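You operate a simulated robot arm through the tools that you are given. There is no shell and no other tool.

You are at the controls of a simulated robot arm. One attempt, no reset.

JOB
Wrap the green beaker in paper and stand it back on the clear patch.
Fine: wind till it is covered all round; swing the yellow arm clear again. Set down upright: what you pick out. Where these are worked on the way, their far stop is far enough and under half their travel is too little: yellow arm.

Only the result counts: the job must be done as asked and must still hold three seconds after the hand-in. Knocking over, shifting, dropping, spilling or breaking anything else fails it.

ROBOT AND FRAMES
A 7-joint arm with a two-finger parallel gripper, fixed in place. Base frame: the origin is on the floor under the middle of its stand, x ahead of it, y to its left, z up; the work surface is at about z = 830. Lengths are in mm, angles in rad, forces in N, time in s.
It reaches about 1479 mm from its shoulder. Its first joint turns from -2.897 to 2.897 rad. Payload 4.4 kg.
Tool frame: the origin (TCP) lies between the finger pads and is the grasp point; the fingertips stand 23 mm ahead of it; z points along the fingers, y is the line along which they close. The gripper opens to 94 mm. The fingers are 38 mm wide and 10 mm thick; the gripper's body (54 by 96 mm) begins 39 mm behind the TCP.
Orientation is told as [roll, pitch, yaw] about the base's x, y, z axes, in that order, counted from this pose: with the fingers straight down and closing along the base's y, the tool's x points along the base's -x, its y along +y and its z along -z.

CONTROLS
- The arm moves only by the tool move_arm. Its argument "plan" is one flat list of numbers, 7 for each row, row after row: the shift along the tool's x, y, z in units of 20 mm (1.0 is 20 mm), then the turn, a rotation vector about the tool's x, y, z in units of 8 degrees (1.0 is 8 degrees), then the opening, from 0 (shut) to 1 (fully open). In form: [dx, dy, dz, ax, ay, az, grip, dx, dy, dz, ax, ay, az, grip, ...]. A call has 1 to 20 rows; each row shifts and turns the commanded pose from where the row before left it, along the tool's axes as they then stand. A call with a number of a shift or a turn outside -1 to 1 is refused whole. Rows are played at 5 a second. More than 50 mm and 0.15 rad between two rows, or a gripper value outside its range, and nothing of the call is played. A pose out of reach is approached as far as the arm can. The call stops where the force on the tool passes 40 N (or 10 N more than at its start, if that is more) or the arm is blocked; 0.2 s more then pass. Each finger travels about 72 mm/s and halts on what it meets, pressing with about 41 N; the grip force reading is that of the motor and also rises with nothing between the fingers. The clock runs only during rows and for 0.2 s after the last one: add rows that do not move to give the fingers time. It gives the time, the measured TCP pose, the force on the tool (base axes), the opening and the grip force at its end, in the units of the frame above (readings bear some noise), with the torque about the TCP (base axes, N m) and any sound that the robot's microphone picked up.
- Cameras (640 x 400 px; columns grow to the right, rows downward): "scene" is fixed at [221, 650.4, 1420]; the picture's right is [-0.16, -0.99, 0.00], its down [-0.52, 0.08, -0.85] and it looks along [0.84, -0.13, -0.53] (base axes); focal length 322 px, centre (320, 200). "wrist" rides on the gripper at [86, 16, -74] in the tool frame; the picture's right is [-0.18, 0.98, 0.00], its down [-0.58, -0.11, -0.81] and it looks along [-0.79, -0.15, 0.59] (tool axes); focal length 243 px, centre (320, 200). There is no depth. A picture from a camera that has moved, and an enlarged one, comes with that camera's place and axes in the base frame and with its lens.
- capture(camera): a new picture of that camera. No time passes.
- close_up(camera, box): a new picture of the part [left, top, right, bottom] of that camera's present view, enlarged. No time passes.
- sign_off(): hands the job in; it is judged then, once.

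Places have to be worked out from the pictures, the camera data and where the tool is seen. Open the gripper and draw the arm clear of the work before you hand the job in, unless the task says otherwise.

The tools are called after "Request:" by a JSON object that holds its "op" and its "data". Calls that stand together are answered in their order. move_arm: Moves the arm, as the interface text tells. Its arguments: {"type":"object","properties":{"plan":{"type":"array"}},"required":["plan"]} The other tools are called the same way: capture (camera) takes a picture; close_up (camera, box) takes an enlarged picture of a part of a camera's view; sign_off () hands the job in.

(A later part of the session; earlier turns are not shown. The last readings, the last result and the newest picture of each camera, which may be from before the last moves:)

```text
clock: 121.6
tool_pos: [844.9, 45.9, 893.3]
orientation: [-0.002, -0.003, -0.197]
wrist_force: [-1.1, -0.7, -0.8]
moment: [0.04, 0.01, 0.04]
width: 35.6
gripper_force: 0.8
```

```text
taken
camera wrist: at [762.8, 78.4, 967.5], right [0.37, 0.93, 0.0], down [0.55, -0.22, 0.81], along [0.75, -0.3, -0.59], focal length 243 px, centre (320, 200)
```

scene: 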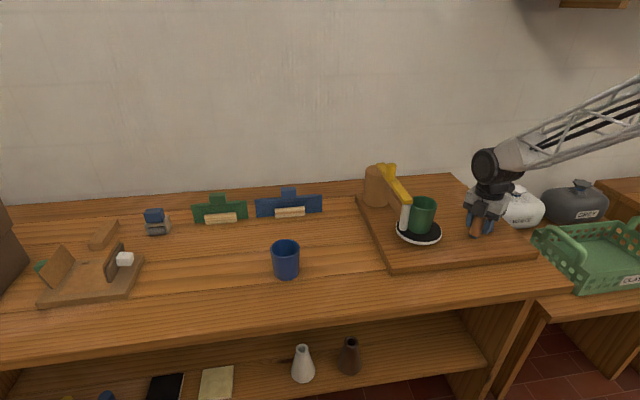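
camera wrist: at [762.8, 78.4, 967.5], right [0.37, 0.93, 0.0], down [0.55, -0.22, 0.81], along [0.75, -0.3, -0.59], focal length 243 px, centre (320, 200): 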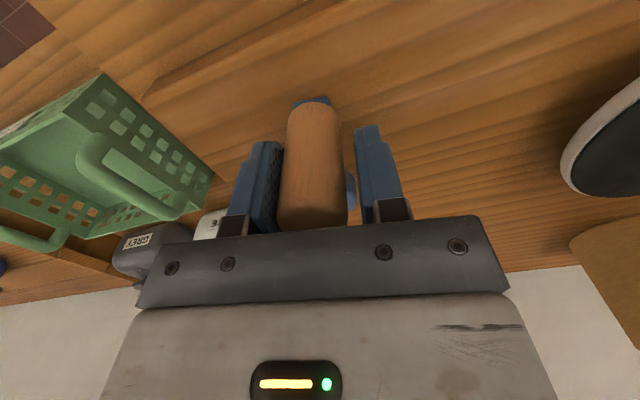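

Caged again. Now 160° counter-clockwise in this grip.

Request:
{"op": "move_arm", "data": {"plan": [-0.02, -0.4, 0, 0, 0, -0.5, 0.37, -0.039, -0.555, 0, 0, 0, -1, 0.37, -0.039, -0.555, 0, 0, 0, -1, 0.37, -0.039, -0.555, 0, 0, 0, -1, 0.37, -0.039, -0.555, 0, 0, 0, -1, 0.37, -0.039, -0.555, 0, 0, 0, -1, 0.37, -0.039, -0.555, 0, 0, 0, -1, 0.37, -0.039, -0.555, 0, 0, 0, -1, 0.37, -0.039, -0.555, 0, 0, 0, -1, 0.37, -0.039, -0.555, 0, 0, 0, -1, 0.37, -0.039, -0.555, 0, 0, 0, -1, 0.37, -0.039, -0.555, 0, 0, 0, -1, 0.37, -0.039, -0.555, 0, 0, 0, -1, 0.37, -0.039, -0.555, 0, 0, 0, -1, 0.37, -0.039, -0.555, 0, 0, 0, -1, 0.37, -0.039, -0.555, 0, 0, 0, -1, 0.37, -0.039, -0.555, 0, 0, 0, -1, 0.37, -0.039, -0.555, 0, 0, 0, -1, 0.37, -0.039, -0.555, 0, 0, 0, -1, 0.37, -0.039, -0.555, 0, 0, 0, -1, 0.37]}}

Request:
{"op": "close_up", "data": {"camera": "scene", "box": [380, 170, 540, 260]}}

Request:
{"op": "close_up", "data": {"camera": "scene", "box": [395, 190, 450, 245]}}

Request:
{"op": "capture", "data": {"camera": "wrist"}}

```text
clock: 125.8
tool_pos: [988.4, -17.6, 895.0]
orientation: [-0.001, 0.006, 2.529]
wrist_force: [-0.8, -2.9, 0.1]
moment: [-0.06, 0.05, 0.03]
width: 36.0
gripper_force: 1.2
```

```text
4.00 times, centred on (460, 215) of scene
camera zoom: at [221.0, 650.4, 1420.0], right [-0.16, -0.99, 0.0], down [-0.52, 0.08, -0.85], along [0.84, -0.13, -0.53], focal length 1290 px, centre (-240, 140)
```

zoom: 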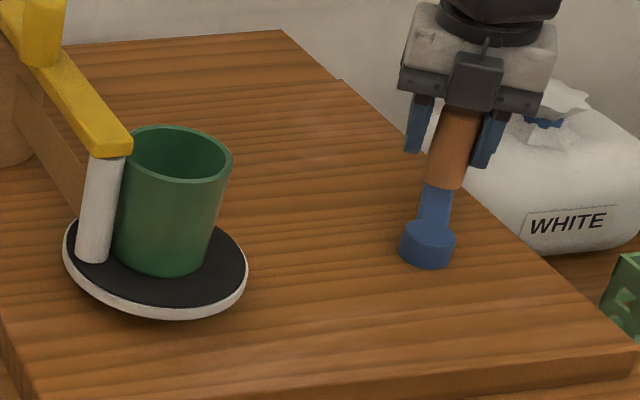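

```text
7.27 times, centred on (422, 218) of scene
camera zoom: at [221.0, 650.4, 1420.0], right [-0.16, -0.99, 0.0], down [-0.52, 0.08, -0.85], along [0.84, -0.13, -0.53], focal length 2345 px, centre (-426, 73)
```

zoom: 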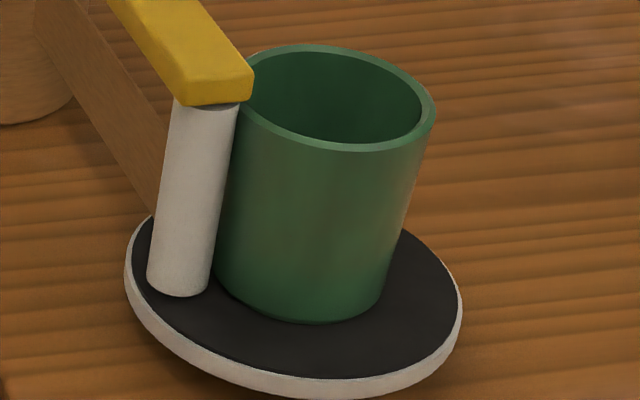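

```text
taken
camera wrist: at [1049.5, -81.4, 969.7], right [-0.72, -0.7, 0.0], down [-0.42, 0.43, 0.8], along [-0.56, 0.58, -0.6], focal length 243 px, centre (320, 200)
```

wrist: 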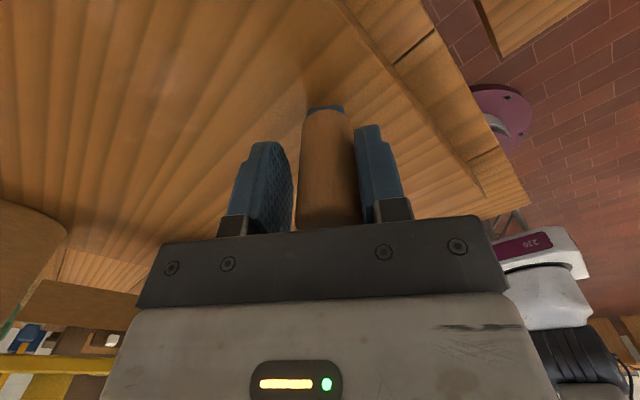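

A full counter-clockwise turn (≈395° net) left the beaker bare. Since this grip allows a long clockwise sweep too, I now test clockwise with ~160° continuous, then look.

Request:
{"op": "move_arm", "data": {"plan": [-0.02, 0.5, 0, 0, 0, 0.5, 0.37, -0.039, 0.555, 0, 0, 0, 1, 0.37, -0.039, 0.555, 0, 0, 0, 1, 0.37, -0.039, 0.555, 0, 0, 0, 1, 0.37, -0.039, 0.555, 0, 0, 0, 1, 0.37, -0.039, 0.555, 0, 0, 0, 1, 0.37, -0.039, 0.555, 0, 0, 0, 1, 0.37, -0.039, 0.555, 0, 0, 0, 1, 0.37, -0.039, 0.555, 0, 0, 0, 1, 0.37, -0.039, 0.555, 0, 0, 0, 1, 0.37, -0.039, 0.555, 0, 0, 0, 1, 0.37, -0.039, 0.555, 0, 0, 0, 1, 0.37, -0.039, 0.555, 0, 0, 0, 1, 0.37, -0.039, 0.555, 0, 0, 0, 1, 0.37, -0.039, 0.555, 0, 0, 0, 1, 0.37, -0.039, 0.555, 0, 0, 0, 1, 0.37, -0.039, 0.555, 0, 0, 0, 1, 0.37, -0.039, 0.555, 0, 0, 0, 1, 0.37, -0.039, 0.555, 0, 0, 0, 1, 0.37, -0.039, 0.555, 0, 0, 0, 1, 0.37]}}

Request:
{"op": "close_up", "data": {"camera": "scene", "box": [395, 190, 450, 245]}}

Request:
{"op": "capture", "data": {"camera": "wrist"}}

```text
clock: 130.0
tool_pos: [841.4, 39.2, 893.2]
orientation: [-0.002, -0.004, -0.198]
wrist_force: [-1.2, -2.8, 1.7]
moment: [0.06, -0.03, -0.05]
width: 36.3
gripper_force: 1.5
```

```text
7.27 times, centred on (422, 218) of scene
camera zoom: at [221.0, 650.4, 1420.0], right [-0.16, -0.99, 0.0], down [-0.52, 0.08, -0.85], along [0.84, -0.13, -0.53], focal length 2345 px, centre (-426, 73)
```

zoom: 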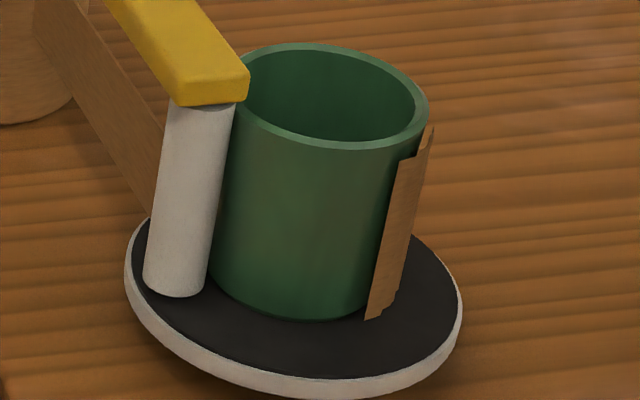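

```text
taken
camera wrist: at [759.7, 72.6, 967.3], right [0.37, 0.93, 0.0], down [0.55, -0.22, 0.81], along [0.75, -0.3, -0.59], focal length 243 px, centre (320, 200)
```

wrist: 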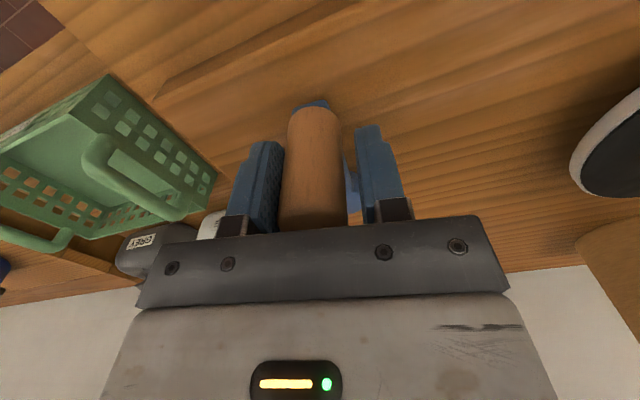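

Paper is now on the beaker – clockwise is the winding direction. I continue clockwise ~56° more in this grip (stopping before the camera bracket comes near the beaker).

Request:
{"op": "move_arm", "data": {"plan": [-0.039, 0.555, 0, 0, 0, 1, 0.37, -0.039, 0.555, 0, 0, 0, 1, 0.37, -0.039, 0.555, 0, 0, 0, 1, 0.37, -0.039, 0.555, 0, 0, 0, 1, 0.37, -0.039, 0.555, 0, 0, 0, 1, 0.37, -0.039, 0.555, 0, 0, 0, 1, 0.37, -0.039, 0.555, 0, 0, 0, 1, 0.37, 0, 0, 0, 0, 0, 0, 0.37, 0, -0.13, 0, 0, 0, 0, 0.7, 0, 0, 0, 0, 0, 0, 1, 0, 0, -1, 0, 0, 0, 1, 0, 0, -1, 0, 0, 0, 1, 0, 0, -1, 0, 0, 0, 1, 0, 0, -1, 0, 0, 0, 1, 0, 0, -1, 0, 0, 0, 1, 0, 0, 0, 0, 0, 0, 1]}}

Request:
{"op": "close_up", "data": {"camera": "scene", "box": [395, 190, 450, 245]}}

Request:
{"op": "capture", "data": {"camera": "wrist"}}

```text
clock: 133.4
tool_pos: [886.4, 97.0, 995.0]
orientation: [0.003, -0.005, -1.173]
wrist_force: [-0.3, -0.5, 0.0]
moment: [-0.01, -0.02, 0.0]
width: 94.0
gripper_force: 0.1
```

```text
7.27 times, centred on (422, 218) of scene
camera zoom: at [221.0, 650.4, 1420.0], right [-0.16, -0.99, 0.0], down [-0.52, 0.08, -0.85], along [0.84, -0.13, -0.53], focal length 2345 px, centre (-426, 73)
```

zoom: 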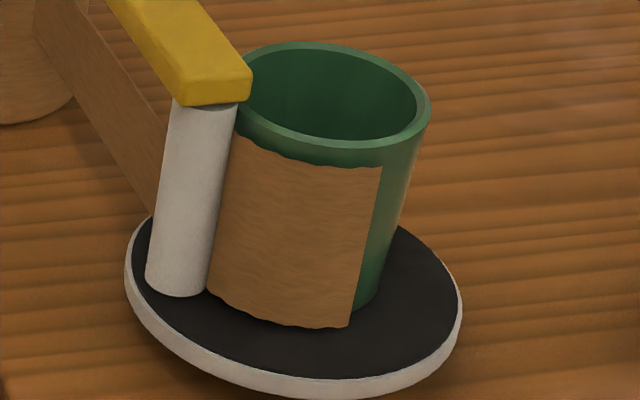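

```text
taken
camera wrist: at [868.0, 183.3, 1068.4], right [0.98, 0.21, 0.0], down [0.12, -0.58, 0.81], along [0.17, -0.79, -0.59], focal length 243 px, centre (320, 200)
```

wrist: 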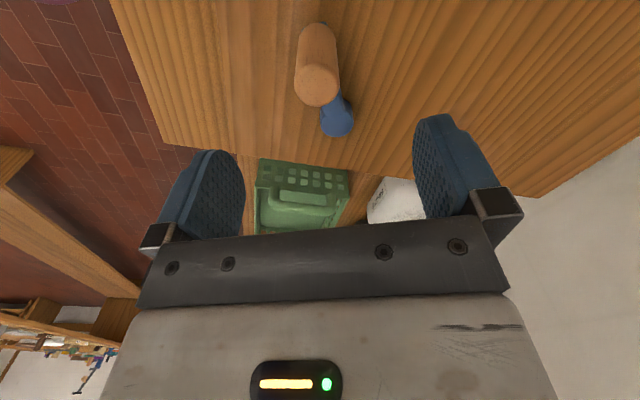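

Paper now covers part of the beaker and grows while the roll is in real contact. I flip the tool 183° to re-grip the handle (≈(884, 102), crank angle 116°) for the next clockwise half turn.

Request:
{"op": "move_arm", "data": {"plan": [0, 0, 0, 0, 0, -1, 1, 0, 0, 0, 0, 0, -1, 1, 0, 0, 0, 0, 0, -1, 1, 0, 0, 0, 0, 0, -1, 1, 0, 0, 0, 0, 0, -1, 1, 0, 0, 0, 0, 0, -1, 1, 0, 0, 0, 0, 0, -1, 1, 0, 0, 0, 0, 0, -1, 1, 0, 0, 0, 0, 0, -1, 1, 0, 0, 0, 0, 0, -1, 1, 0, 0, 0, 0, 0, -1, 1, 0, 0, 0, 0, 0, -1, 1, 0, 0, 0, 0, 0, -1, 1, 0, 0, 0, 0, 0, -1, 1, 0, 0, 0, 0, 0, -1, 1, 0, 0, 0, 0, 0, -1, 1, 0, 0, 0, 0, 0, -1, 1, 0, 0, 0, 0, 0, -1, 1, 0, 0, 0, 0, 0, -1, 1, 0, 0, 0, 0, 0, -1, 1]}}

Request:
{"op": "move_arm", "data": {"plan": [0, 0, 0, 0, 0, -1, 1, 0, 0, 0, 0, 0, -1, 1, 0, 0, 0, 0, 0, -0.9, 1, -0.27, 0, 0, 0, 0, 0, 1, 0, 0, 1, 0, 0, 0, 1, 0, 0, 1, 0, 0, 0, 1, 0, 0, 0.5, 0, 0, 0, 1, 0, 0, 0, 0, 0, 0, 1]}}

Request:
{"op": "capture", "data": {"camera": "wrist"}}

```text
clock: 137.6
tool_pos: [885.7, 98.0, 993.3]
orientation: [-0.003, 0.003, 1.622]
wrist_force: [0.4, -0.4, -1.0]
moment: [-0.03, -0.02, 0.0]
width: 94.1
gripper_force: 0.0
```

```text
clock: 139.4
tool_pos: [885.2, 102.5, 944.0]
orientation: [-0.002, 0.005, 2.024]
wrist_force: [0.1, -0.8, 0.4]
moment: [-0.02, -0.02, 0.02]
width: 94.1
gripper_force: 0.0
```

```text
taken
camera wrist: at [907.5, 17.5, 1017.8], right [-0.96, -0.27, 0.0], down [-0.16, 0.57, 0.8], along [-0.21, 0.78, -0.59], focal length 243 px, centre (320, 200)
```

wrist: 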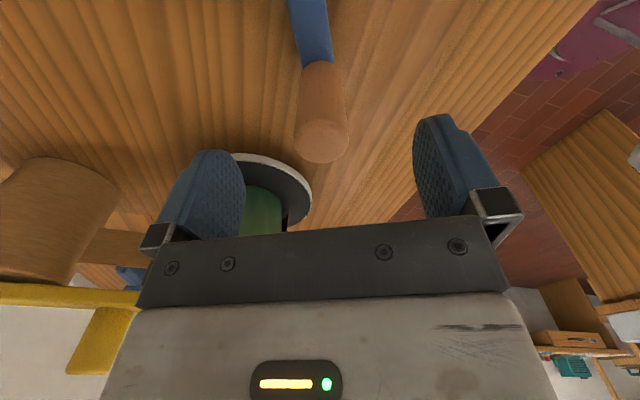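

Aligned on the handle. I lower, cage, and crank clockwise ~100°, then check the paper.

Request:
{"op": "move_arm", "data": {"plan": [0, 0, 1, 0, 0, 0, 1, 0, 0, 1, 0, 0, 0, 1, 0, 0, 0.5, 0, 0, 0, 1, 0, 0, 0, 0, 0, 0, 0.6, 0, 0, 0, 0, 0, 0, 0.37, 0, 0, 0, 0, 0, 0, 0.37, 0.02, -0.4, 0, 0, 0, 0.5, 0.37, 0.039, -0.555, 0, 0, 0, 1, 0.37, 0.039, -0.555, 0, 0, 0, 1, 0.37, 0.039, -0.555, 0, 0, 0, 1, 0.37, 0.039, -0.555, 0, 0, 0, 1, 0.37, 0.039, -0.555, 0, 0, 0, 1, 0.37, 0.039, -0.555, 0, 0, 0, 1, 0.37, 0.039, -0.555, 0, 0, 0, 1, 0.37, 0.039, -0.555, 0, 0, 0, 1, 0.37, 0.039, -0.555, 0, 0, 0, 1, 0.37, 0.039, -0.555, 0, 0, 0, 1, 0.37, 0.039, -0.555, 0, 0, 0, 1, 0.37, 0, 0, 0, 0, 0, 0, 0.37]}}

Request:
{"op": "close_up", "data": {"camera": "scene", "box": [395, 190, 450, 245]}}

Request:
{"op": "capture", "data": {"camera": "wrist"}}

```text
clock: 143.4
tool_pos: [995.0, 61.8, 895.5]
orientation: [-0.003, -0.003, 0.417]
wrist_force: [0.1, 2.2, 0.0]
moment: [0.04, -0.01, -0.01]
width: 35.8
gripper_force: 0.4
```

```text
7.27 times, centred on (422, 218) of scene
camera zoom: at [221.0, 650.4, 1420.0], right [-0.16, -0.99, 0.0], down [-0.52, 0.08, -0.85], along [0.84, -0.13, -0.53], focal length 2345 px, centre (-426, 73)
```

zoom: 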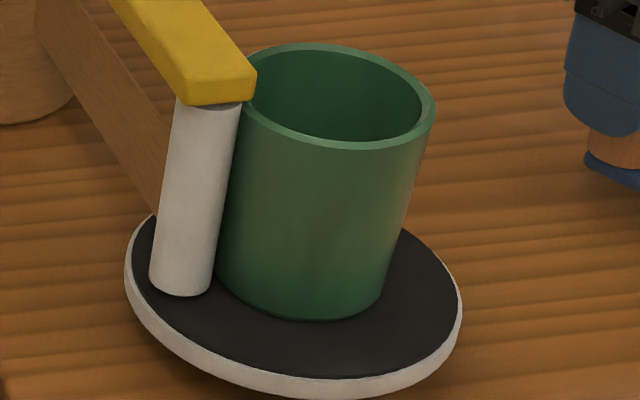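

```text
taken
camera wrist: at [908.8, 42.8, 968.7], right [-0.23, 0.97, 0.0], down [0.57, 0.14, 0.81], along [0.79, 0.18, -0.59], focal length 243 px, centre (320, 200)
```

wrist: 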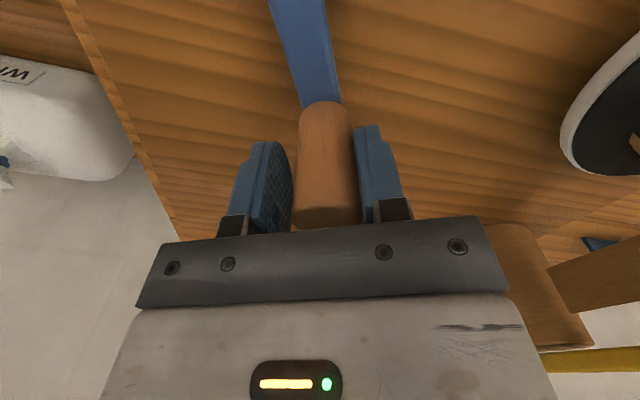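

The visible face has rotated round; I check from the wrist view whether the paper continues on the far side.

Request:
{"op": "close_up", "data": {"camera": "wrist", "box": [540, 40, 640, 200]}}

```text
2.50 times, centred on (590, 120) of wrist
camera zoom: at [908.8, 42.8, 968.7], right [-0.23, 0.97, 0.0], down [0.57, 0.14, 0.81], along [0.79, 0.18, -0.59], focal length 606 px, centre (-355, 400)
```

zoom: 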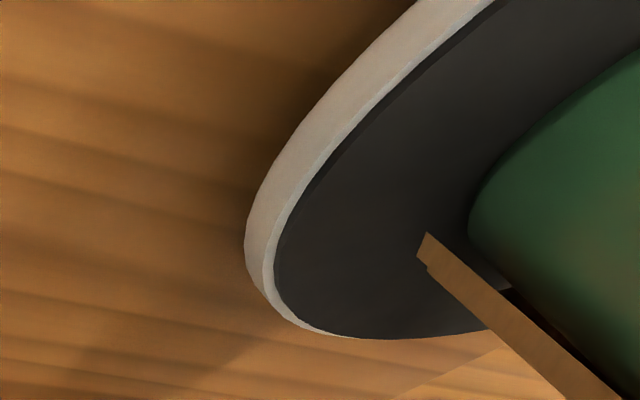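

I can keep this grip down to yaw ≈ −155°, so I crank a further 160° clockwise and read the paper coverage when it comes back into view.

Request:
{"op": "move_arm", "data": {"plan": [0.039, -0.555, 0, 0, 0, 1, 0.37, 0.039, -0.555, 0, 0, 0, 1, 0.37, 0.039, -0.555, 0, 0, 0, 1, 0.37, 0.039, -0.555, 0, 0, 0, 1, 0.37, 0.039, -0.555, 0, 0, 0, 1, 0.37, 0.039, -0.555, 0, 0, 0, 1, 0.37, 0.039, -0.555, 0, 0, 0, 1, 0.37, 0.039, -0.555, 0, 0, 0, 1, 0.37, 0.039, -0.555, 0, 0, 0, 1, 0.37, 0.039, -0.555, 0, 0, 0, 1, 0.37]}}

Request:
{"op": "close_up", "data": {"camera": "scene", "box": [395, 190, 450, 245]}}

Request:
{"op": "move_arm", "data": {"plan": [0.039, -0.555, 0, 0, 0, 1, 0.37, 0.039, -0.555, 0, 0, 0, 1, 0.37, 0.039, -0.555, 0, 0, 0, 1, 0.37, 0.039, -0.555, 0, 0, 0, 1, 0.37, 0.039, -0.555, 0, 0, 0, 1, 0.37, 0.039, -0.555, 0, 0, 0, 1, 0.37, 0.039, -0.555, 0, 0, 0, 1, 0.37, 0.039, -0.555, 0, 0, 0, 1, 0.37, 0.039, -0.555, 0, 0, 0, 1, 0.37, 0.039, -0.555, 0, 0, 0, 1, 0.37]}}

Request:
{"op": "close_up", "data": {"camera": "scene", "box": [395, 190, 450, 245]}}

Request:
{"op": "capture", "data": {"camera": "scene"}}

```text
clock: 145.6
tool_pos: [965.6, -34.7, 894.7]
orientation: [0.003, -0.005, -0.979]
wrist_force: [2.2, 0.9, 0.8]
moment: [-0.02, 0.03, -0.01]
width: 35.8
gripper_force: 0.8
```

```text
7.27 times, centred on (422, 218) of scene
camera zoom: at [221.0, 650.4, 1420.0], right [-0.16, -0.99, 0.0], down [-0.52, 0.08, -0.85], along [0.84, -0.13, -0.53], focal length 2345 px, centre (-426, 73)
```

zoom: 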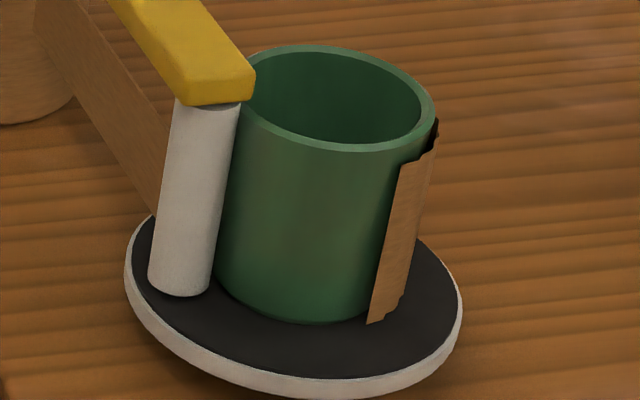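

```text
clock: 147.8
tool_pos: [863.5, -23.8, 895.2]
orientation: [0.006, 0.002, -2.375]
wrist_force: [0.7, -2.3, 0.6]
moment: [0.06, 0.04, 0.03]
width: 36.2
gripper_force: 1.9
```

```text
7.27 times, centred on (422, 218) of scene
camera zoom: at [221.0, 650.4, 1420.0], right [-0.16, -0.99, 0.0], down [-0.52, 0.08, -0.85], along [0.84, -0.13, -0.53], focal length 2345 px, centre (-426, 73)
```

zoom: 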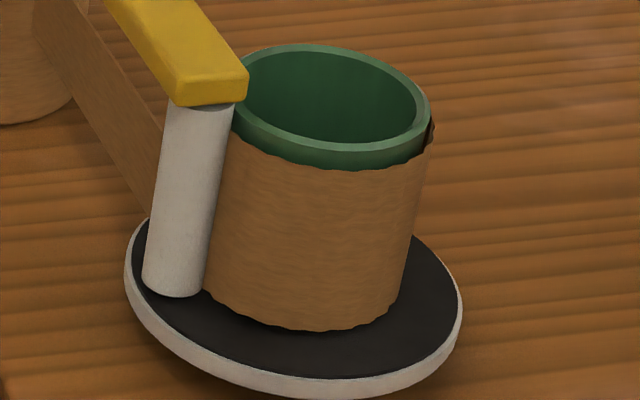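

```text
taken
```

scene: 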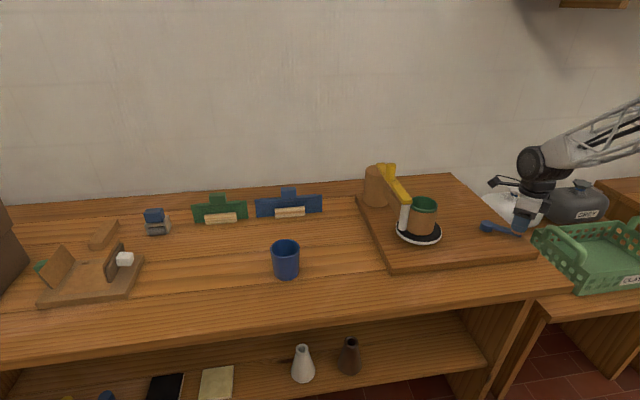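

The whole visible face is now papered. I release, lift, and flip the tool while looking at the beaker's other sides to see how much is still bare.

Request:
{"op": "move_arm", "data": {"plan": [0, 0.13, 0, 0, 0, 0, 0.7, 0, 0, 0, 0, 0, 0, 1, 0, 0, -1, 0, 0, 0, 1, 0, 0, -1, 0, 0, 0, 1, 0, 0, -1, 0, 0, 0, 1, 0, 0, -1, 0, 0, 0, 1, 0, 0, -1, 0, 0, 0, 1, 0, 0, 0, 0, 0, -1, 1, 0, 0, 0, 0, 0, -1, 1, 0, 0, 0, 0, 0, -1, 1, 0, 0, 0, 0, 0, -1, 1, 0, 0, 0, 0, 0, -1, 1, 0, 0, 0, 0, 0, -1, 1, 0, 0, 0, 0, 0, -1, 1, 0, 0, 0, 0, 0, -1, 1, 0, 0, 0, 0, 0, -1, 1, 0, 0, 0, 0, 0, -1, 1, 0, 0, 0, 0, 0, -1, 1, 0, 0, 0, 0, 0, -1, 1, 0, 0, 0, 0, 0, -1, 1]}}

Request:
{"op": "move_arm", "data": {"plan": [0, 0, 0, 0, 0, -1, 1, 0, 0, 0, 0, 0, -1, 1, 0, 0, 0, 0, 0, -1, 1, 0, 0, 0, 0, 0, -1, 1, 0, 0, 0, 0, 0, -1, 1, 0, 0, 0, 0, 0, -1, 1, 0, 0, 0, 0, 0, -1, 1, 0, 0, 0, 0, 0, -1, 1, 0, 0, 0, 0, 0, -1, 1, 0, 0, 0, 0, 0, -0.5, 1, 0, 0, 0, 0, 0, 0, 1]}}

Request:
{"op": "capture", "data": {"camera": "wrist"}}

```text
clock: 152.0
tool_pos: [865.2, -26.4, 994.2]
orientation: [0.0, -0.005, -0.557]
wrist_force: [-0.5, 0.3, -0.6]
moment: [0.0, 0.02, 0.0]
width: 94.0
gripper_force: 0.0
```

```text
clock: 154.4
tool_pos: [864.8, -25.4, 994.3]
orientation: [-0.004, 0.0, 0.771]
wrist_force: [0.2, 0.6, -0.2]
moment: [0.02, 0.0, -0.02]
width: 94.1
gripper_force: 0.0
```

```text
taken
camera wrist: at [791.9, -74.7, 1068.3], right [-0.55, 0.83, 0.0], down [0.49, 0.33, 0.81], along [0.68, 0.44, -0.59], focal length 243 px, centre (320, 200)
```

wrist: 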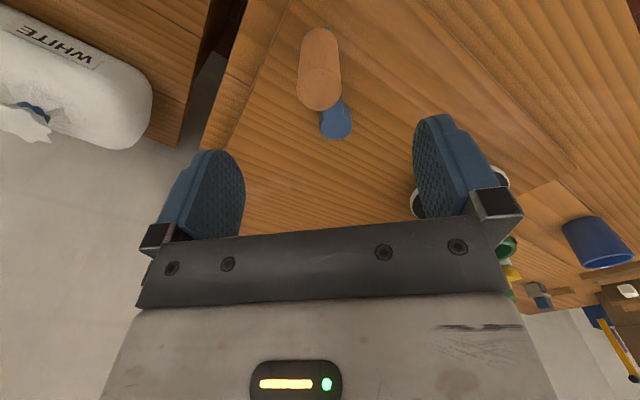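

I lower onto the handle again, cage it, and continue clockwise 84°.

Request:
{"op": "move_arm", "data": {"plan": [0.05, 0, 1, 0, 0, 0, 1, 0, 0, 1, 0, 0, 0, 1, 0, 0, 1, 0, 0, 0, 1, 0, 0, 1, 0, 0, 0, 1, 0, 0, 1, 0, 0, 0, 1, 0, 0, 0, 0, 0, 0, 0.6, 0, 0, 0, 0, 0, 0, 0.37, 0, 0, 0, 0, 0, 0, 0.37, -0.02, 0.4, 0, 0, 0, 0.5, 0.37, -0.039, 0.555, 0, 0, 0, 1, 0.37, -0.039, 0.555, 0, 0, 0, 1, 0.37, -0.039, 0.555, 0, 0, 0, 1, 0.37, -0.039, 0.555, 0, 0, 0, 1, 0.37, -0.039, 0.555, 0, 0, 0, 1, 0.37, -0.039, 0.555, 0, 0, 0, 1, 0.37, -0.039, 0.555, 0, 0, 0, 1, 0.37, -0.039, 0.555, 0, 0, 0, 1, 0.37, -0.039, 0.555, 0, 0, 0, 1, 0.37, -0.039, 0.555, 0, 0, 0, 1, 0.37]}}

Request:
{"op": "close_up", "data": {"camera": "scene", "box": [395, 190, 450, 245]}}

Request:
{"op": "capture", "data": {"camera": "wrist"}}

```text
clock: 158.4
tool_pos: [859.0, 81.7, 893.8]
orientation: [0.002, -0.005, -0.699]
wrist_force: [-1.7, -2.1, -1.1]
moment: [-0.02, 0.05, -0.04]
width: 36.3
gripper_force: 1.6
```

```text
7.27 times, centred on (422, 218) of scene
camera zoom: at [221.0, 650.4, 1420.0], right [-0.16, -0.99, 0.0], down [-0.52, 0.08, -0.85], along [0.84, -0.13, -0.53], focal length 2345 px, centre (-426, 73)
```

zoom: 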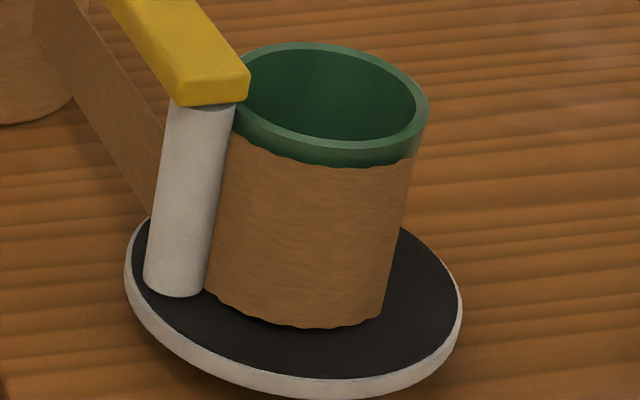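

```text
taken
camera wrist: at [803.9, 150.0, 967.5], right [0.77, 0.63, 0.0], down [0.37, -0.46, 0.81], along [0.51, -0.63, -0.59], focal length 243 px, centre (320, 200)
```

wrist: 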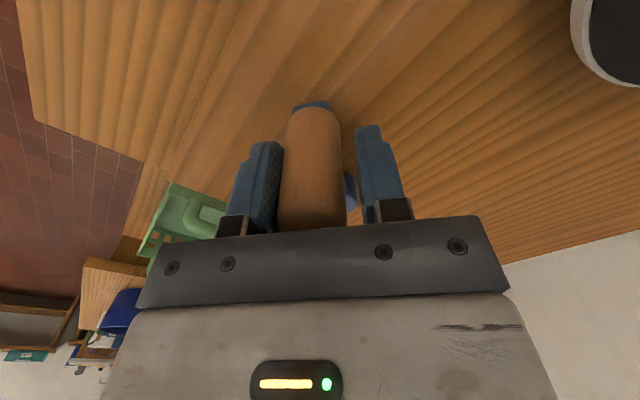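

Everything visible is covered; about a quarter (facing −y/+x) is unverified. I turn a bit more, then re-grip the other way round to continue clockwise and check that remaining part.

Request:
{"op": "move_arm", "data": {"plan": [-0.039, 0.555, 0, 0, 0, 1, 0.37, -0.039, 0.555, 0, 0, 0, 1, 0.37, -0.039, 0.555, 0, 0, 0, 1, 0.37, 0, -0.13, 0, 0, 0, 0, 0.7, 0, 0, 0, 0, 0, 0, 1, 0, 0, -1, 0, 0, 0, 1, 0, 0, -1, 0, 0, 0, 1, 0, 0, -1, 0, 0, 0, 1, 0, 0, -1, 0, 0, 0, 1, 0, 0, -1, 0, 0, 0, 1, 0, 0, 0, 0, 0, -1, 1, 0, 0, 0, 0, 0, -1, 1, 0, 0, 0, 0, 0, -1, 1, 0, 0, 0, 0, 0, -1, 1, 0, 0, 0, 0, 0, -1, 1, 0, 0, 0, 0, 0, -1, 1, 0, 0, 0, 0, 0, -1, 1, 0, 0, 0, 0, 0, -1, 1, 0, 0, 0, 0, 0, -1, 1]}}

Request:
{"op": "move_arm", "data": {"plan": [0, 0, 0, 0, 0, -1, 1, 0, 0, 0, 0, 0, -1, 1, 0, 0, 0, 0, 0, -1, 1, 0, 0, 0, 0, 0, -1, 1, 0, 0, 0, 0, 0, -1, 1, 0, 0, 0, 0, 0, -1, 1, 0, 0, 0, 0, 0, -1, 1, 0, 0, 0, 0, 0, -1, 1, 0, 0, 0, 0, 0, -1, 1, 0, 0, 0, 0, 0, -1, 1, 0, 0, 0, 0, 0, -1, 1, 0, 0, 0, 0, 0, -1, 1, 0, 0, 0, 0, 0, -1, 1, 0, 0, 0, 0, 0, -0.5, 1, 0, 0, 0, 0, 0, 0, 1]}}

Request:
{"op": "capture", "data": {"camera": "wrist"}}

Request:
{"op": "close_up", "data": {"camera": "wrist", "box": [220, 0, 420, 240]}}

Request:
{"op": "close_up", "data": {"camera": "scene", "box": [395, 190, 450, 245]}}

```text
clock: 162.4
tool_pos: [883.3, 102.2, 994.4]
orientation: [-0.003, -0.004, 0.141]
wrist_force: [0.0, -0.4, -0.5]
moment: [-0.01, 0.03, -0.01]
width: 94.2
gripper_force: 0.0
```

```text
clock: 165.6
tool_pos: [883.7, 100.8, 994.1]
orientation: [-0.006, 0.004, 2.025]
wrist_force: [1.0, 0.2, 0.6]
moment: [0.04, -0.03, 0.0]
width: 93.9
gripper_force: 0.0
```

```text
taken
camera wrist: at [906.8, 16.3, 1068.7], right [-0.96, -0.27, 0.0], down [-0.16, 0.57, 0.8], along [-0.21, 0.78, -0.59], focal length 243 px, centre (320, 200)
```

wrist: 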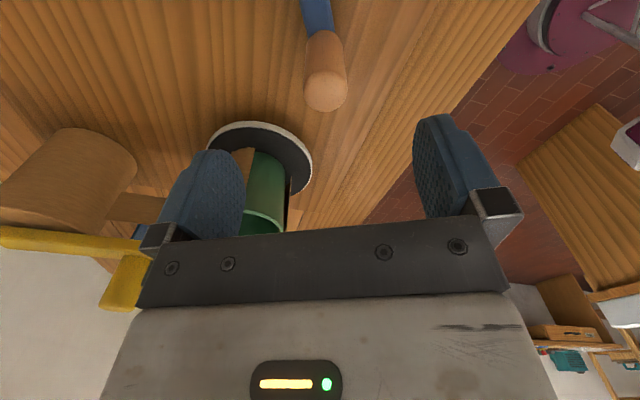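

```text
1.67 times, centred on (320, 120) of wrist
camera zoom: at [906.8, 16.3, 1068.7], right [-0.96, -0.27, 0.0], down [-0.16, 0.57, 0.8], along [-0.21, 0.78, -0.59], focal length 404 px, centre (320, 333)
```

zoom: 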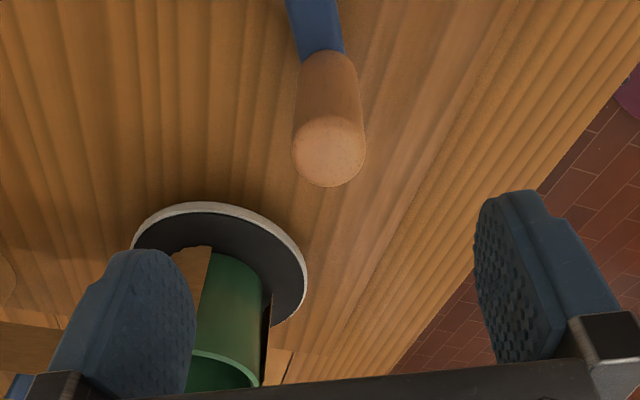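

```text
7.27 times, centred on (422, 218) of scene
camera zoom: at [221.0, 650.4, 1420.0], right [-0.16, -0.99, 0.0], down [-0.52, 0.08, -0.85], along [0.84, -0.13, -0.53], focal length 2345 px, centre (-426, 73)
```

zoom: 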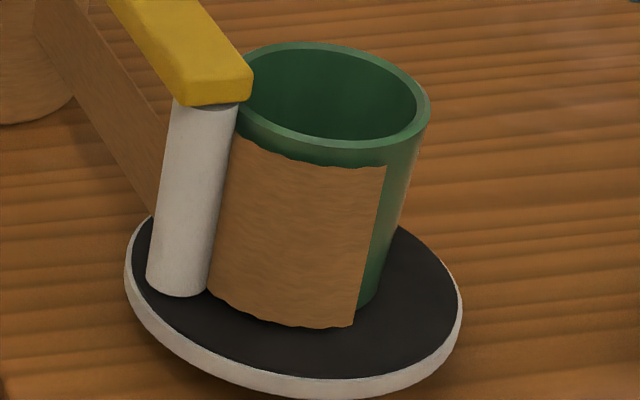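

The scene shows a remaining green gap of roughly 90°; the paper grows about half a degree per degree of crank, so ~180° more clockwise should close it. I lower, cage and continue clockwise in this inward grip.

Request:
{"op": "move_arm", "data": {"plan": [0, 0, 1, 0, 0, 0, 1, 0, 0, 1, 0, 0, 0, 1, 0, 0, 1, 0, 0, 0, 1, 0, 0, 1, 0, 0, 0, 1, 0, 0, 1, 0, 0, 0, 1, 0, 0, 0, 0, 0, 0, 0.6, 0, 0, 0, 0, 0, 0, 0.37, 0, 0, 0, 0, 0, 0, 0.37, 0.02, -0.4, 0, 0, 0, 0.5, 0.37, 0.039, -0.555, 0, 0, 0, 1, 0.37, 0.039, -0.555, 0, 0, 0, 1, 0.37, 0.039, -0.555, 0, 0, 0, 1, 0.37, 0.039, -0.555, 0, 0, 0, 1, 0.37, 0.039, -0.555, 0, 0, 0, 1, 0.37, 0.039, -0.555, 0, 0, 0, 1, 0.37, 0.039, -0.555, 0, 0, 0, 1, 0.37, 0.039, -0.555, 0, 0, 0, 1, 0.37, 0.039, -0.555, 0, 0, 0, 1, 0.37, 0.039, -0.555, 0, 0, 0, 1, 0.37]}}

Request:
{"op": "close_up", "data": {"camera": "scene", "box": [395, 190, 450, 245]}}

Request:
{"op": "move_arm", "data": {"plan": [0.039, -0.555, 0, 0, 0, 1, 0.37, 0.039, -0.555, 0, 0, 0, 1, 0.37, 0.039, -0.555, 0, 0, 0, 1, 0.37, 0.039, -0.555, 0, 0, 0, 1, 0.37, 0.039, -0.555, 0, 0, 0, 1, 0.37, 0.039, -0.555, 0, 0, 0, 1, 0.37, 0.039, -0.555, 0, 0, 0, 1, 0.37, 0.039, -0.555, 0, 0, 0, 1, 0.37, 0.039, -0.555, 0, 0, 0, 1, 0.37, 0.039, -0.555, 0, 0, 0, 1, 0.37, 0.039, -0.555, 0, 0, 0, 1, 0.37]}}

Request:
{"op": "close_up", "data": {"camera": "scene", "box": [395, 190, 450, 245]}}

```text
clock: 169.6
tool_pos: [988.4, 71.9, 894.4]
orientation: [-0.005, -0.002, 0.556]
wrist_force: [-1.9, 3.1, -0.2]
moment: [0.07, 0.04, 0.01]
width: 36.4
gripper_force: 1.3
```

```text
7.27 times, centred on (422, 218) of scene
camera zoom: at [221.0, 650.4, 1420.0], right [-0.16, -0.99, 0.0], down [-0.52, 0.08, -0.85], along [0.84, -0.13, -0.53], focal length 2345 px, centre (-426, 73)
```

zoom: 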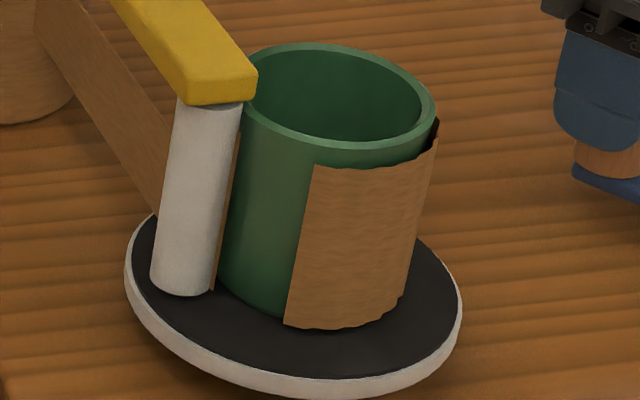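

```text
clock: 172.0
tool_pos: [964.8, -37.3, 896.3]
orientation: [0.002, -0.006, -0.982]
wrist_force: [1.8, 1.0, 1.1]
moment: [0.02, 0.03, -0.01]
width: 35.9
gripper_force: 1.0
```

```text
7.27 times, centred on (422, 218) of scene
camera zoom: at [221.0, 650.4, 1420.0], right [-0.16, -0.99, 0.0], down [-0.52, 0.08, -0.85], along [0.84, -0.13, -0.53], focal length 2345 px, centre (-426, 73)
```

zoom: 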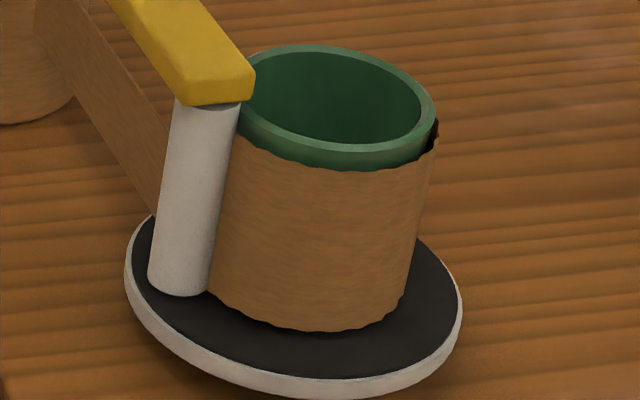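

The gap shrank to ~45° and has now passed behind the roll. I crank another 80° clockwise for margin.

Request:
{"op": "move_arm", "data": {"plan": [0.039, -0.555, 0, 0, 0, 1, 0.37, 0.039, -0.555, 0, 0, 0, 1, 0.37, 0.039, -0.555, 0, 0, 0, 1, 0.37, 0.039, -0.555, 0, 0, 0, 1, 0.37, 0.039, -0.555, 0, 0, 0, 1, 0.37, 0.039, -0.555, 0, 0, 0, 1, 0.37, 0.039, -0.555, 0, 0, 0, 1, 0.37, 0.039, -0.555, 0, 0, 0, 1, 0.37, 0.039, -0.555, 0, 0, 0, 1, 0.37, 0.039, -0.555, 0, 0, 0, 1, 0.37, 0, 0, 0, 0, 0, 0, 0.37]}}

Request:
{"op": "close_up", "data": {"camera": "scene", "box": [395, 190, 450, 245]}}

Request:
{"op": "capture", "data": {"camera": "wrist"}}

```text
clock: 174.4
tool_pos: [863.9, -24.4, 894.2]
orientation: [0.005, 0.001, -2.376]
wrist_force: [0.5, -2.2, 0.8]
moment: [0.05, 0.0, 0.0]
width: 35.5
gripper_force: 1.3
```

```text
7.27 times, centred on (422, 218) of scene
camera zoom: at [221.0, 650.4, 1420.0], right [-0.16, -0.99, 0.0], down [-0.52, 0.08, -0.85], along [0.84, -0.13, -0.53], focal length 2345 px, centre (-426, 73)
```

zoom: 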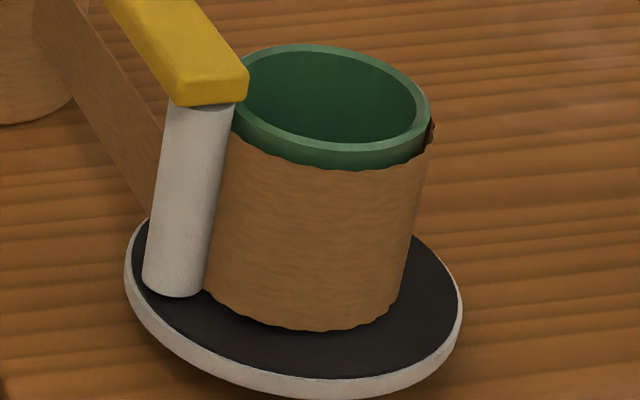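

```text
taken
camera wrist: at [937.2, 23.4, 968.9], right [0.55, -0.84, 0.0], down [-0.5, -0.32, 0.8], along [-0.67, -0.44, -0.59], focal length 243 px, centre (320, 200)
```

wrist: 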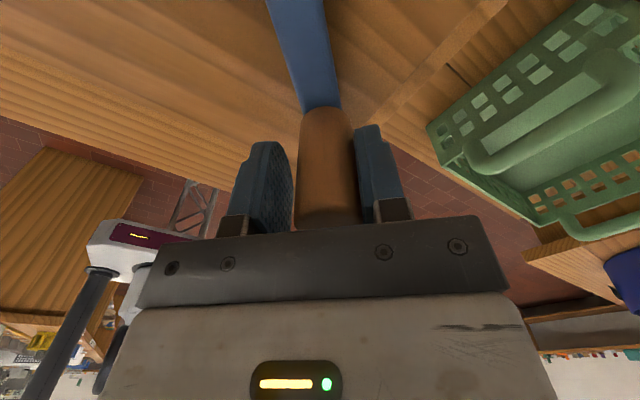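

The visible half is fully papered after ~820° clockwise. I release, lift and go round to view the back (+x/−y) side where any remaining gap would be.

Request:
{"op": "move_arm", "data": {"plan": [0, 0.13, 0, 0, 0, 0, 0.7, 0, 0, 0, 0, 0, 0, 1, 0, 0, -1, 0, 0, 0, 1, 0, 0, -1, 0, 0, 0, 1, 0, 0, -1, 0, 0, 0, 1, 0, 0, -1, 0, 0, 0, 1, 0, 0, -1, 0, 0, 0, 1, 0, 0, -1, 0, 0, 0, 1, 0, 0, -1, 0, 0, -1, 1, 0, 0, 0, 0, 0, -1, 1, 0, 0, 0, 0, 0, -1, 1, 0, 0, 0, 0, 0, -1, 1, 0, 0, 0, 0, 0, -1, 1, 0, 0, 0, 0, 0, -1, 1, 0, 0, 0, 0, 0, -1, 1, 0, 0, 0, 0, 0, -1, 1, 0, 0, 0, 0, 0, -1, 1, 0, 0, 0, 0, 0, -1, 1, 0, 0, 0, 0, 0, -1, 1]}}

Request:
{"op": "move_arm", "data": {"plan": [0, 0, 0, 0, 0, -1, 1, 0, 0, 0, 0, 0, -1, 1, 0, 0, 0, 0, 0, -1, 1, 0, 0, 0, 0, 0, -1, 1, 0, 0, 0, 0, 0, -1, 1, 0, 0, 0, 0, 0, -1, 1, 0, 0, 0, 0, 0, -1, 1, 0, 0, 0, 0, 0, -1, 1, 0, 0, 0, 0, 0, -1, 1, 0, 0, 0, 0, 0, -1, 1, 0, 0, 0, 0, 0, -1, 1, 0, 0, 0, 0, 0, -1, 1, 0, 0, 0, 0, 0, -1, 1, 0, 0, 0, 0, 0, -1, 1, 0, 0, 0, 0, 0, -1, 1, 0, 0, 0, 0, 0, -1, 1, 0, 0, 0, 0, 0, -1, 1, 0, 0, 0, 0, 0, -1, 1, 0, 0, 0, 0, 0, -1, 1, 0, 0, 0, 0, 0, -1, 1]}}

Request:
{"op": "move_arm", "data": {"plan": [-0.306, -0.936, 0, 0, 0, 0, 1, -0.306, -0.936, 0, 0, 0, 0, 1, -0.306, -0.936, 0, 0, 0, 0, 1, -0.306, -0.936, 0, 0, 0, 0, 1, -0.306, -0.936, 0, 0, 0, 0, 1, -0.306, -0.936, 0, 0, 0, 0, 1, -0.306, -0.936, 0, 0, 0, 0, 1, -0.306, -0.936, 0, 0, 0, 0, 1, -0.306, -0.936, 0, 0, 0, 0, 1, -0.306, -0.936, 0, 0, 0, 0, 1, 0, 0, 0, 0, 0, 0, 1]}}

Request:
{"op": "capture", "data": {"camera": "wrist"}}

Request:
{"op": "close_up", "data": {"camera": "wrist", "box": [240, 80, 430, 240]}}

```text
clock: 178.4
tool_pos: [863.3, -26.6, 1034.4]
orientation: [0.002, -0.005, -0.836]
wrist_force: [0.9, -0.3, 0.0]
moment: [-0.03, -0.01, 0.0]
width: 94.0
gripper_force: 0.1
```

```text
clock: 182.6
tool_pos: [866.9, -26.8, 1034.2]
orientation: [-0.003, 0.003, 1.957]
wrist_force: [0.5, 0.8, -0.1]
moment: [0.01, -0.02, 0.0]
width: 94.0
gripper_force: 0.1
```

```text
clock: 185.0
tool_pos: [1015.5, 100.1, 1034.1]
orientation: [-0.003, 0.002, 1.954]
wrist_force: [-0.6, -0.2, 0.3]
moment: [0.01, -0.05, 0.03]
width: 93.9
gripper_force: 0.1
```

```text
taken
camera wrist: at [1032.4, 13.7, 1109.1], right [-0.98, -0.2, 0.0], down [-0.12, 0.58, 0.8], along [-0.16, 0.79, -0.59], focal length 243 px, centre (320, 200)
```

wrist: 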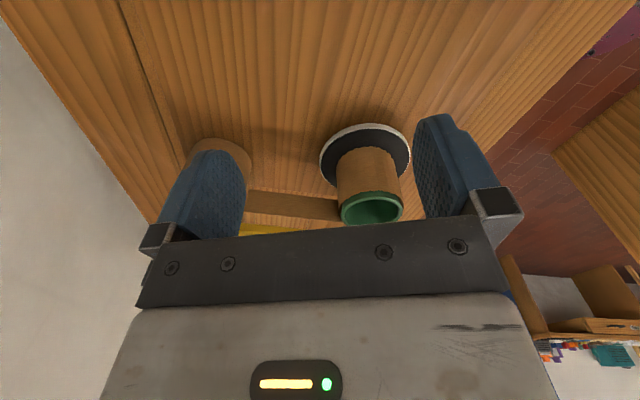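

```text
2.50 times, centred on (335, 160) of wrist
camera zoom: at [1032.4, 13.7, 1109.1], right [-0.98, -0.2, 0.0], down [-0.12, 0.58, 0.8], along [-0.16, 0.79, -0.59], focal length 606 px, centre (282, 300)
```

zoom: 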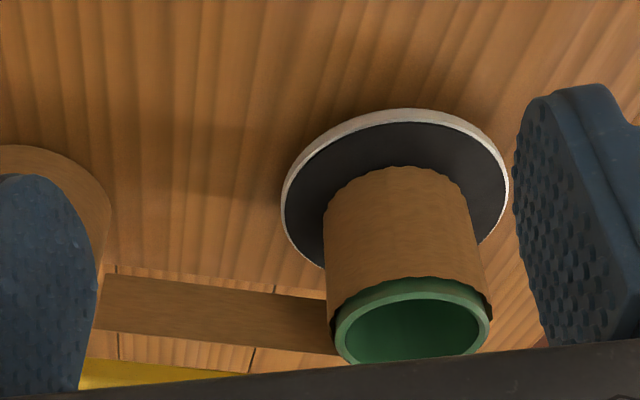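

Fully covered on this side too. Now I swing the yellow arm clear: rotate the tool back to yaw 0, rise, and go above the knob (≈(1029, 311)).

Request:
{"op": "move_arm", "data": {"plan": [0, 0, -0.25, 0, 0, 1, 1, 0, 0, -0.25, 0, 0, 1, 1, 0, 0, -0.25, 0, 0, 1, 1, 0, 0, -0.25, 0, 0, 1, 1, 0, 0, -0.25, 0, 0, 1, 1, 0, 0, -0.25, 0, 0, 1, 1, 0, 0, -0.25, 0, 0, 1, 1, 0, 0, -0.25, 0, 0, 1, 1, 0, 0, -0.25, 0, 0, 1, 1, 0, 0, -0.25, 0, 0, 1, 1, 0, 0, -0.25, 0, 0, 1, 1, 0, 0, -0.25, 0, 0, 1, 1, 0, 0, -0.25, 0, 0, 1, 1, 0, 0, -0.25, 0, 0, 1, 1, 0, 0, 0, 0, 0, 0, 1]}}

Request:
{"op": "move_arm", "data": {"plan": [-0.061, 0.959, 0, 0, 0, 0, 1, -0.061, 0.959, 0, 0, 0, 0, 1, -0.061, 0.959, 0, 0, 0, 0, 1, -0.061, 0.959, 0, 0, 0, 0, 1, -0.061, 0.959, 0, 0, 0, 0, 1, -0.061, 0.959, 0, 0, 0, 0, 1, -0.061, 0.959, 0, 0, 0, 0, 1, -0.061, 0.959, 0, 0, 0, 0, 1, -0.061, 0.959, 0, 0, 0, 0, 1, -0.061, 0.959, 0, 0, 0, 0, 1, -0.061, 0.959, 0, 0, 0, 0, 1, 0, 0, 0, 0, 0, 0, 1]}}

Request:
{"op": "capture", "data": {"camera": "wrist"}}

Request:
{"op": "close_up", "data": {"camera": "scene", "box": [360, 150, 460, 250]}}

```text
clock: 188.2
tool_pos: [1013.7, 98.7, 1105.5]
orientation: [-0.002, -0.004, -0.002]
wrist_force: [-0.7, -0.2, 0.1]
moment: [0.01, 0.0, 0.0]
width: 94.0
gripper_force: 0.1
```

```text
clock: 190.8
tool_pos: [1028.1, 310.8, 1104.6]
orientation: [-0.001, -0.004, 0.0]
wrist_force: [-0.1, -0.6, 0.3]
moment: [0.02, -0.02, -0.01]
width: 94.2
gripper_force: 0.0
```

```text
taken
camera wrist: at [941.5, 328.2, 1178.0], right [0.18, 0.98, 0.0], down [0.58, -0.11, 0.81], along [0.8, -0.15, -0.59], focal length 243 px, centre (320, 200)
```

wrist: 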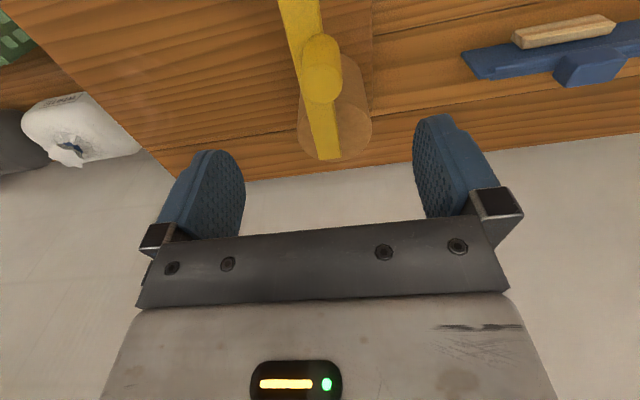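

```text
4.00 times, centred on (410, 200) of scene
camera zoom: at [221.0, 650.4, 1420.0], right [-0.16, -0.99, 0.0], down [-0.52, 0.08, -0.85], along [0.84, -0.13, -0.53], focal length 1290 px, centre (-40, 200)
```

zoom: 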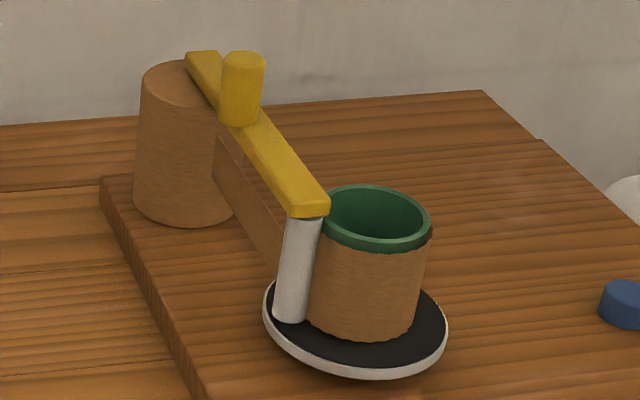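

Knob centred under the tool. I descend, cage it, and swing the arm back (+y) along its arc by ~32°.

Request:
{"op": "move_arm", "data": {"plan": [0, 0, 1, 0, 0, 0, 1, 0, 0, 1, 0, 0, 0, 1, 0, 0, 1, 0, 0, 0, 1, 0, 0, 1, 0, 0, 0, 1, 0, 0, 1, 0, 0, 0, 1, 0, 0, 0.5, 0, 0, 0, 1, 0, 0, 0, 0, 0, 0, 1, 0, 0, 0, 0, 0, 0, 0.6, 0, 0, 0, 0, 0, 0, 0.37, 0, 0, 0, 0, 0, 0, 0.37, -0.01, 0.319, 0, 0, 0, 0.5, 0.37, -0.011, 0.319, 0, 0, 0, 0.5, 0.37, -0.011, 0.319, 0, 0, 0, 0.5, 0.37, -0.011, 0.319, 0, 0, 0, 0.5, 0.37, -0.011, 0.319, 0, 0, 0, 0.5, 0.37, 0, 0, 0, 0, 0, 0, 0.37]}}

Request:
{"op": "close_up", "data": {"camera": "scene", "box": [350, 150, 450, 250]}}

Request:
{"op": "capture", "data": {"camera": "wrist"}}

```text
clock: 194.2
tool_pos: [1033.5, 343.1, 994.6]
orientation: [-0.001, -0.006, -0.348]
wrist_force: [-0.2, -0.8, -0.2]
moment: [0.03, -0.03, 0.0]
width: 35.0
gripper_force: 0.3
```

```text
4.00 times, centred on (400, 200) of scene
camera zoom: at [221.0, 650.4, 1420.0], right [-0.16, -0.99, 0.0], down [-0.52, 0.08, -0.85], along [0.84, -0.13, -0.53], focal length 1290 px, centre (0, 200)
```

zoom: 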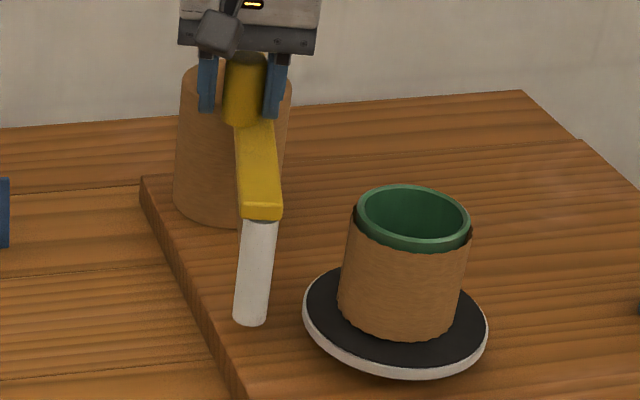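

```text
taken
camera wrist: at [957.9, 387.6, 1067.9], right [0.51, 0.86, 0.0], down [0.51, -0.3, 0.81], along [0.7, -0.41, -0.59], focal length 243 px, centre (320, 200)
```

wrist: 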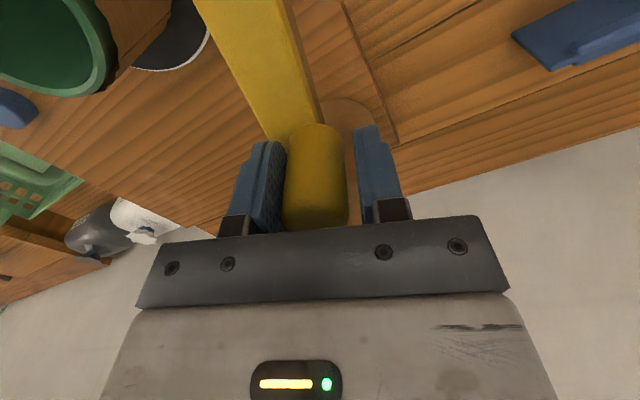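

The arm swings back nicely and the wrapped beaker stays put. I continue to the original clear position.

Request:
{"op": "move_arm", "data": {"plan": [-0.011, 0.319, 0, 0, 0, 0.5, 0.37, -0.011, 0.319, 0, 0, 0, 0.5, 0.37, -0.011, 0.319, 0, 0, 0, 0.5, 0.37, 0, 0.08, 0, 0, 0, 0, 0.37, 0, 0.08, 0, 0, 0, 0, 0.37, 0, 0, 0, 0, 0, 0, 0.37]}}

Request:
{"op": "close_up", "data": {"camera": "scene", "box": [340, 150, 440, 250]}}

```text
clock: 195.6
tool_pos: [1044.3, 362.7, 995.0]
orientation: [0.0, -0.005, -0.558]
wrist_force: [-0.2, -0.5, 0.5]
moment: [0.0, -0.01, -0.01]
width: 34.8
gripper_force: 0.0
```

```text
4.00 times, centred on (390, 200) of scene
camera zoom: at [221.0, 650.4, 1420.0], right [-0.16, -0.99, 0.0], down [-0.52, 0.08, -0.85], along [0.84, -0.13, -0.53], focal length 1290 px, centre (40, 200)
```

zoom: 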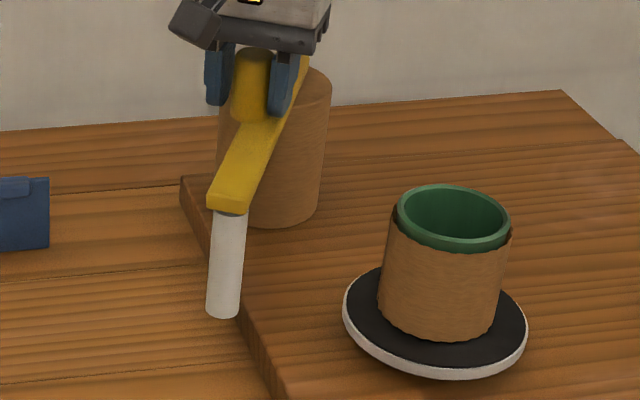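

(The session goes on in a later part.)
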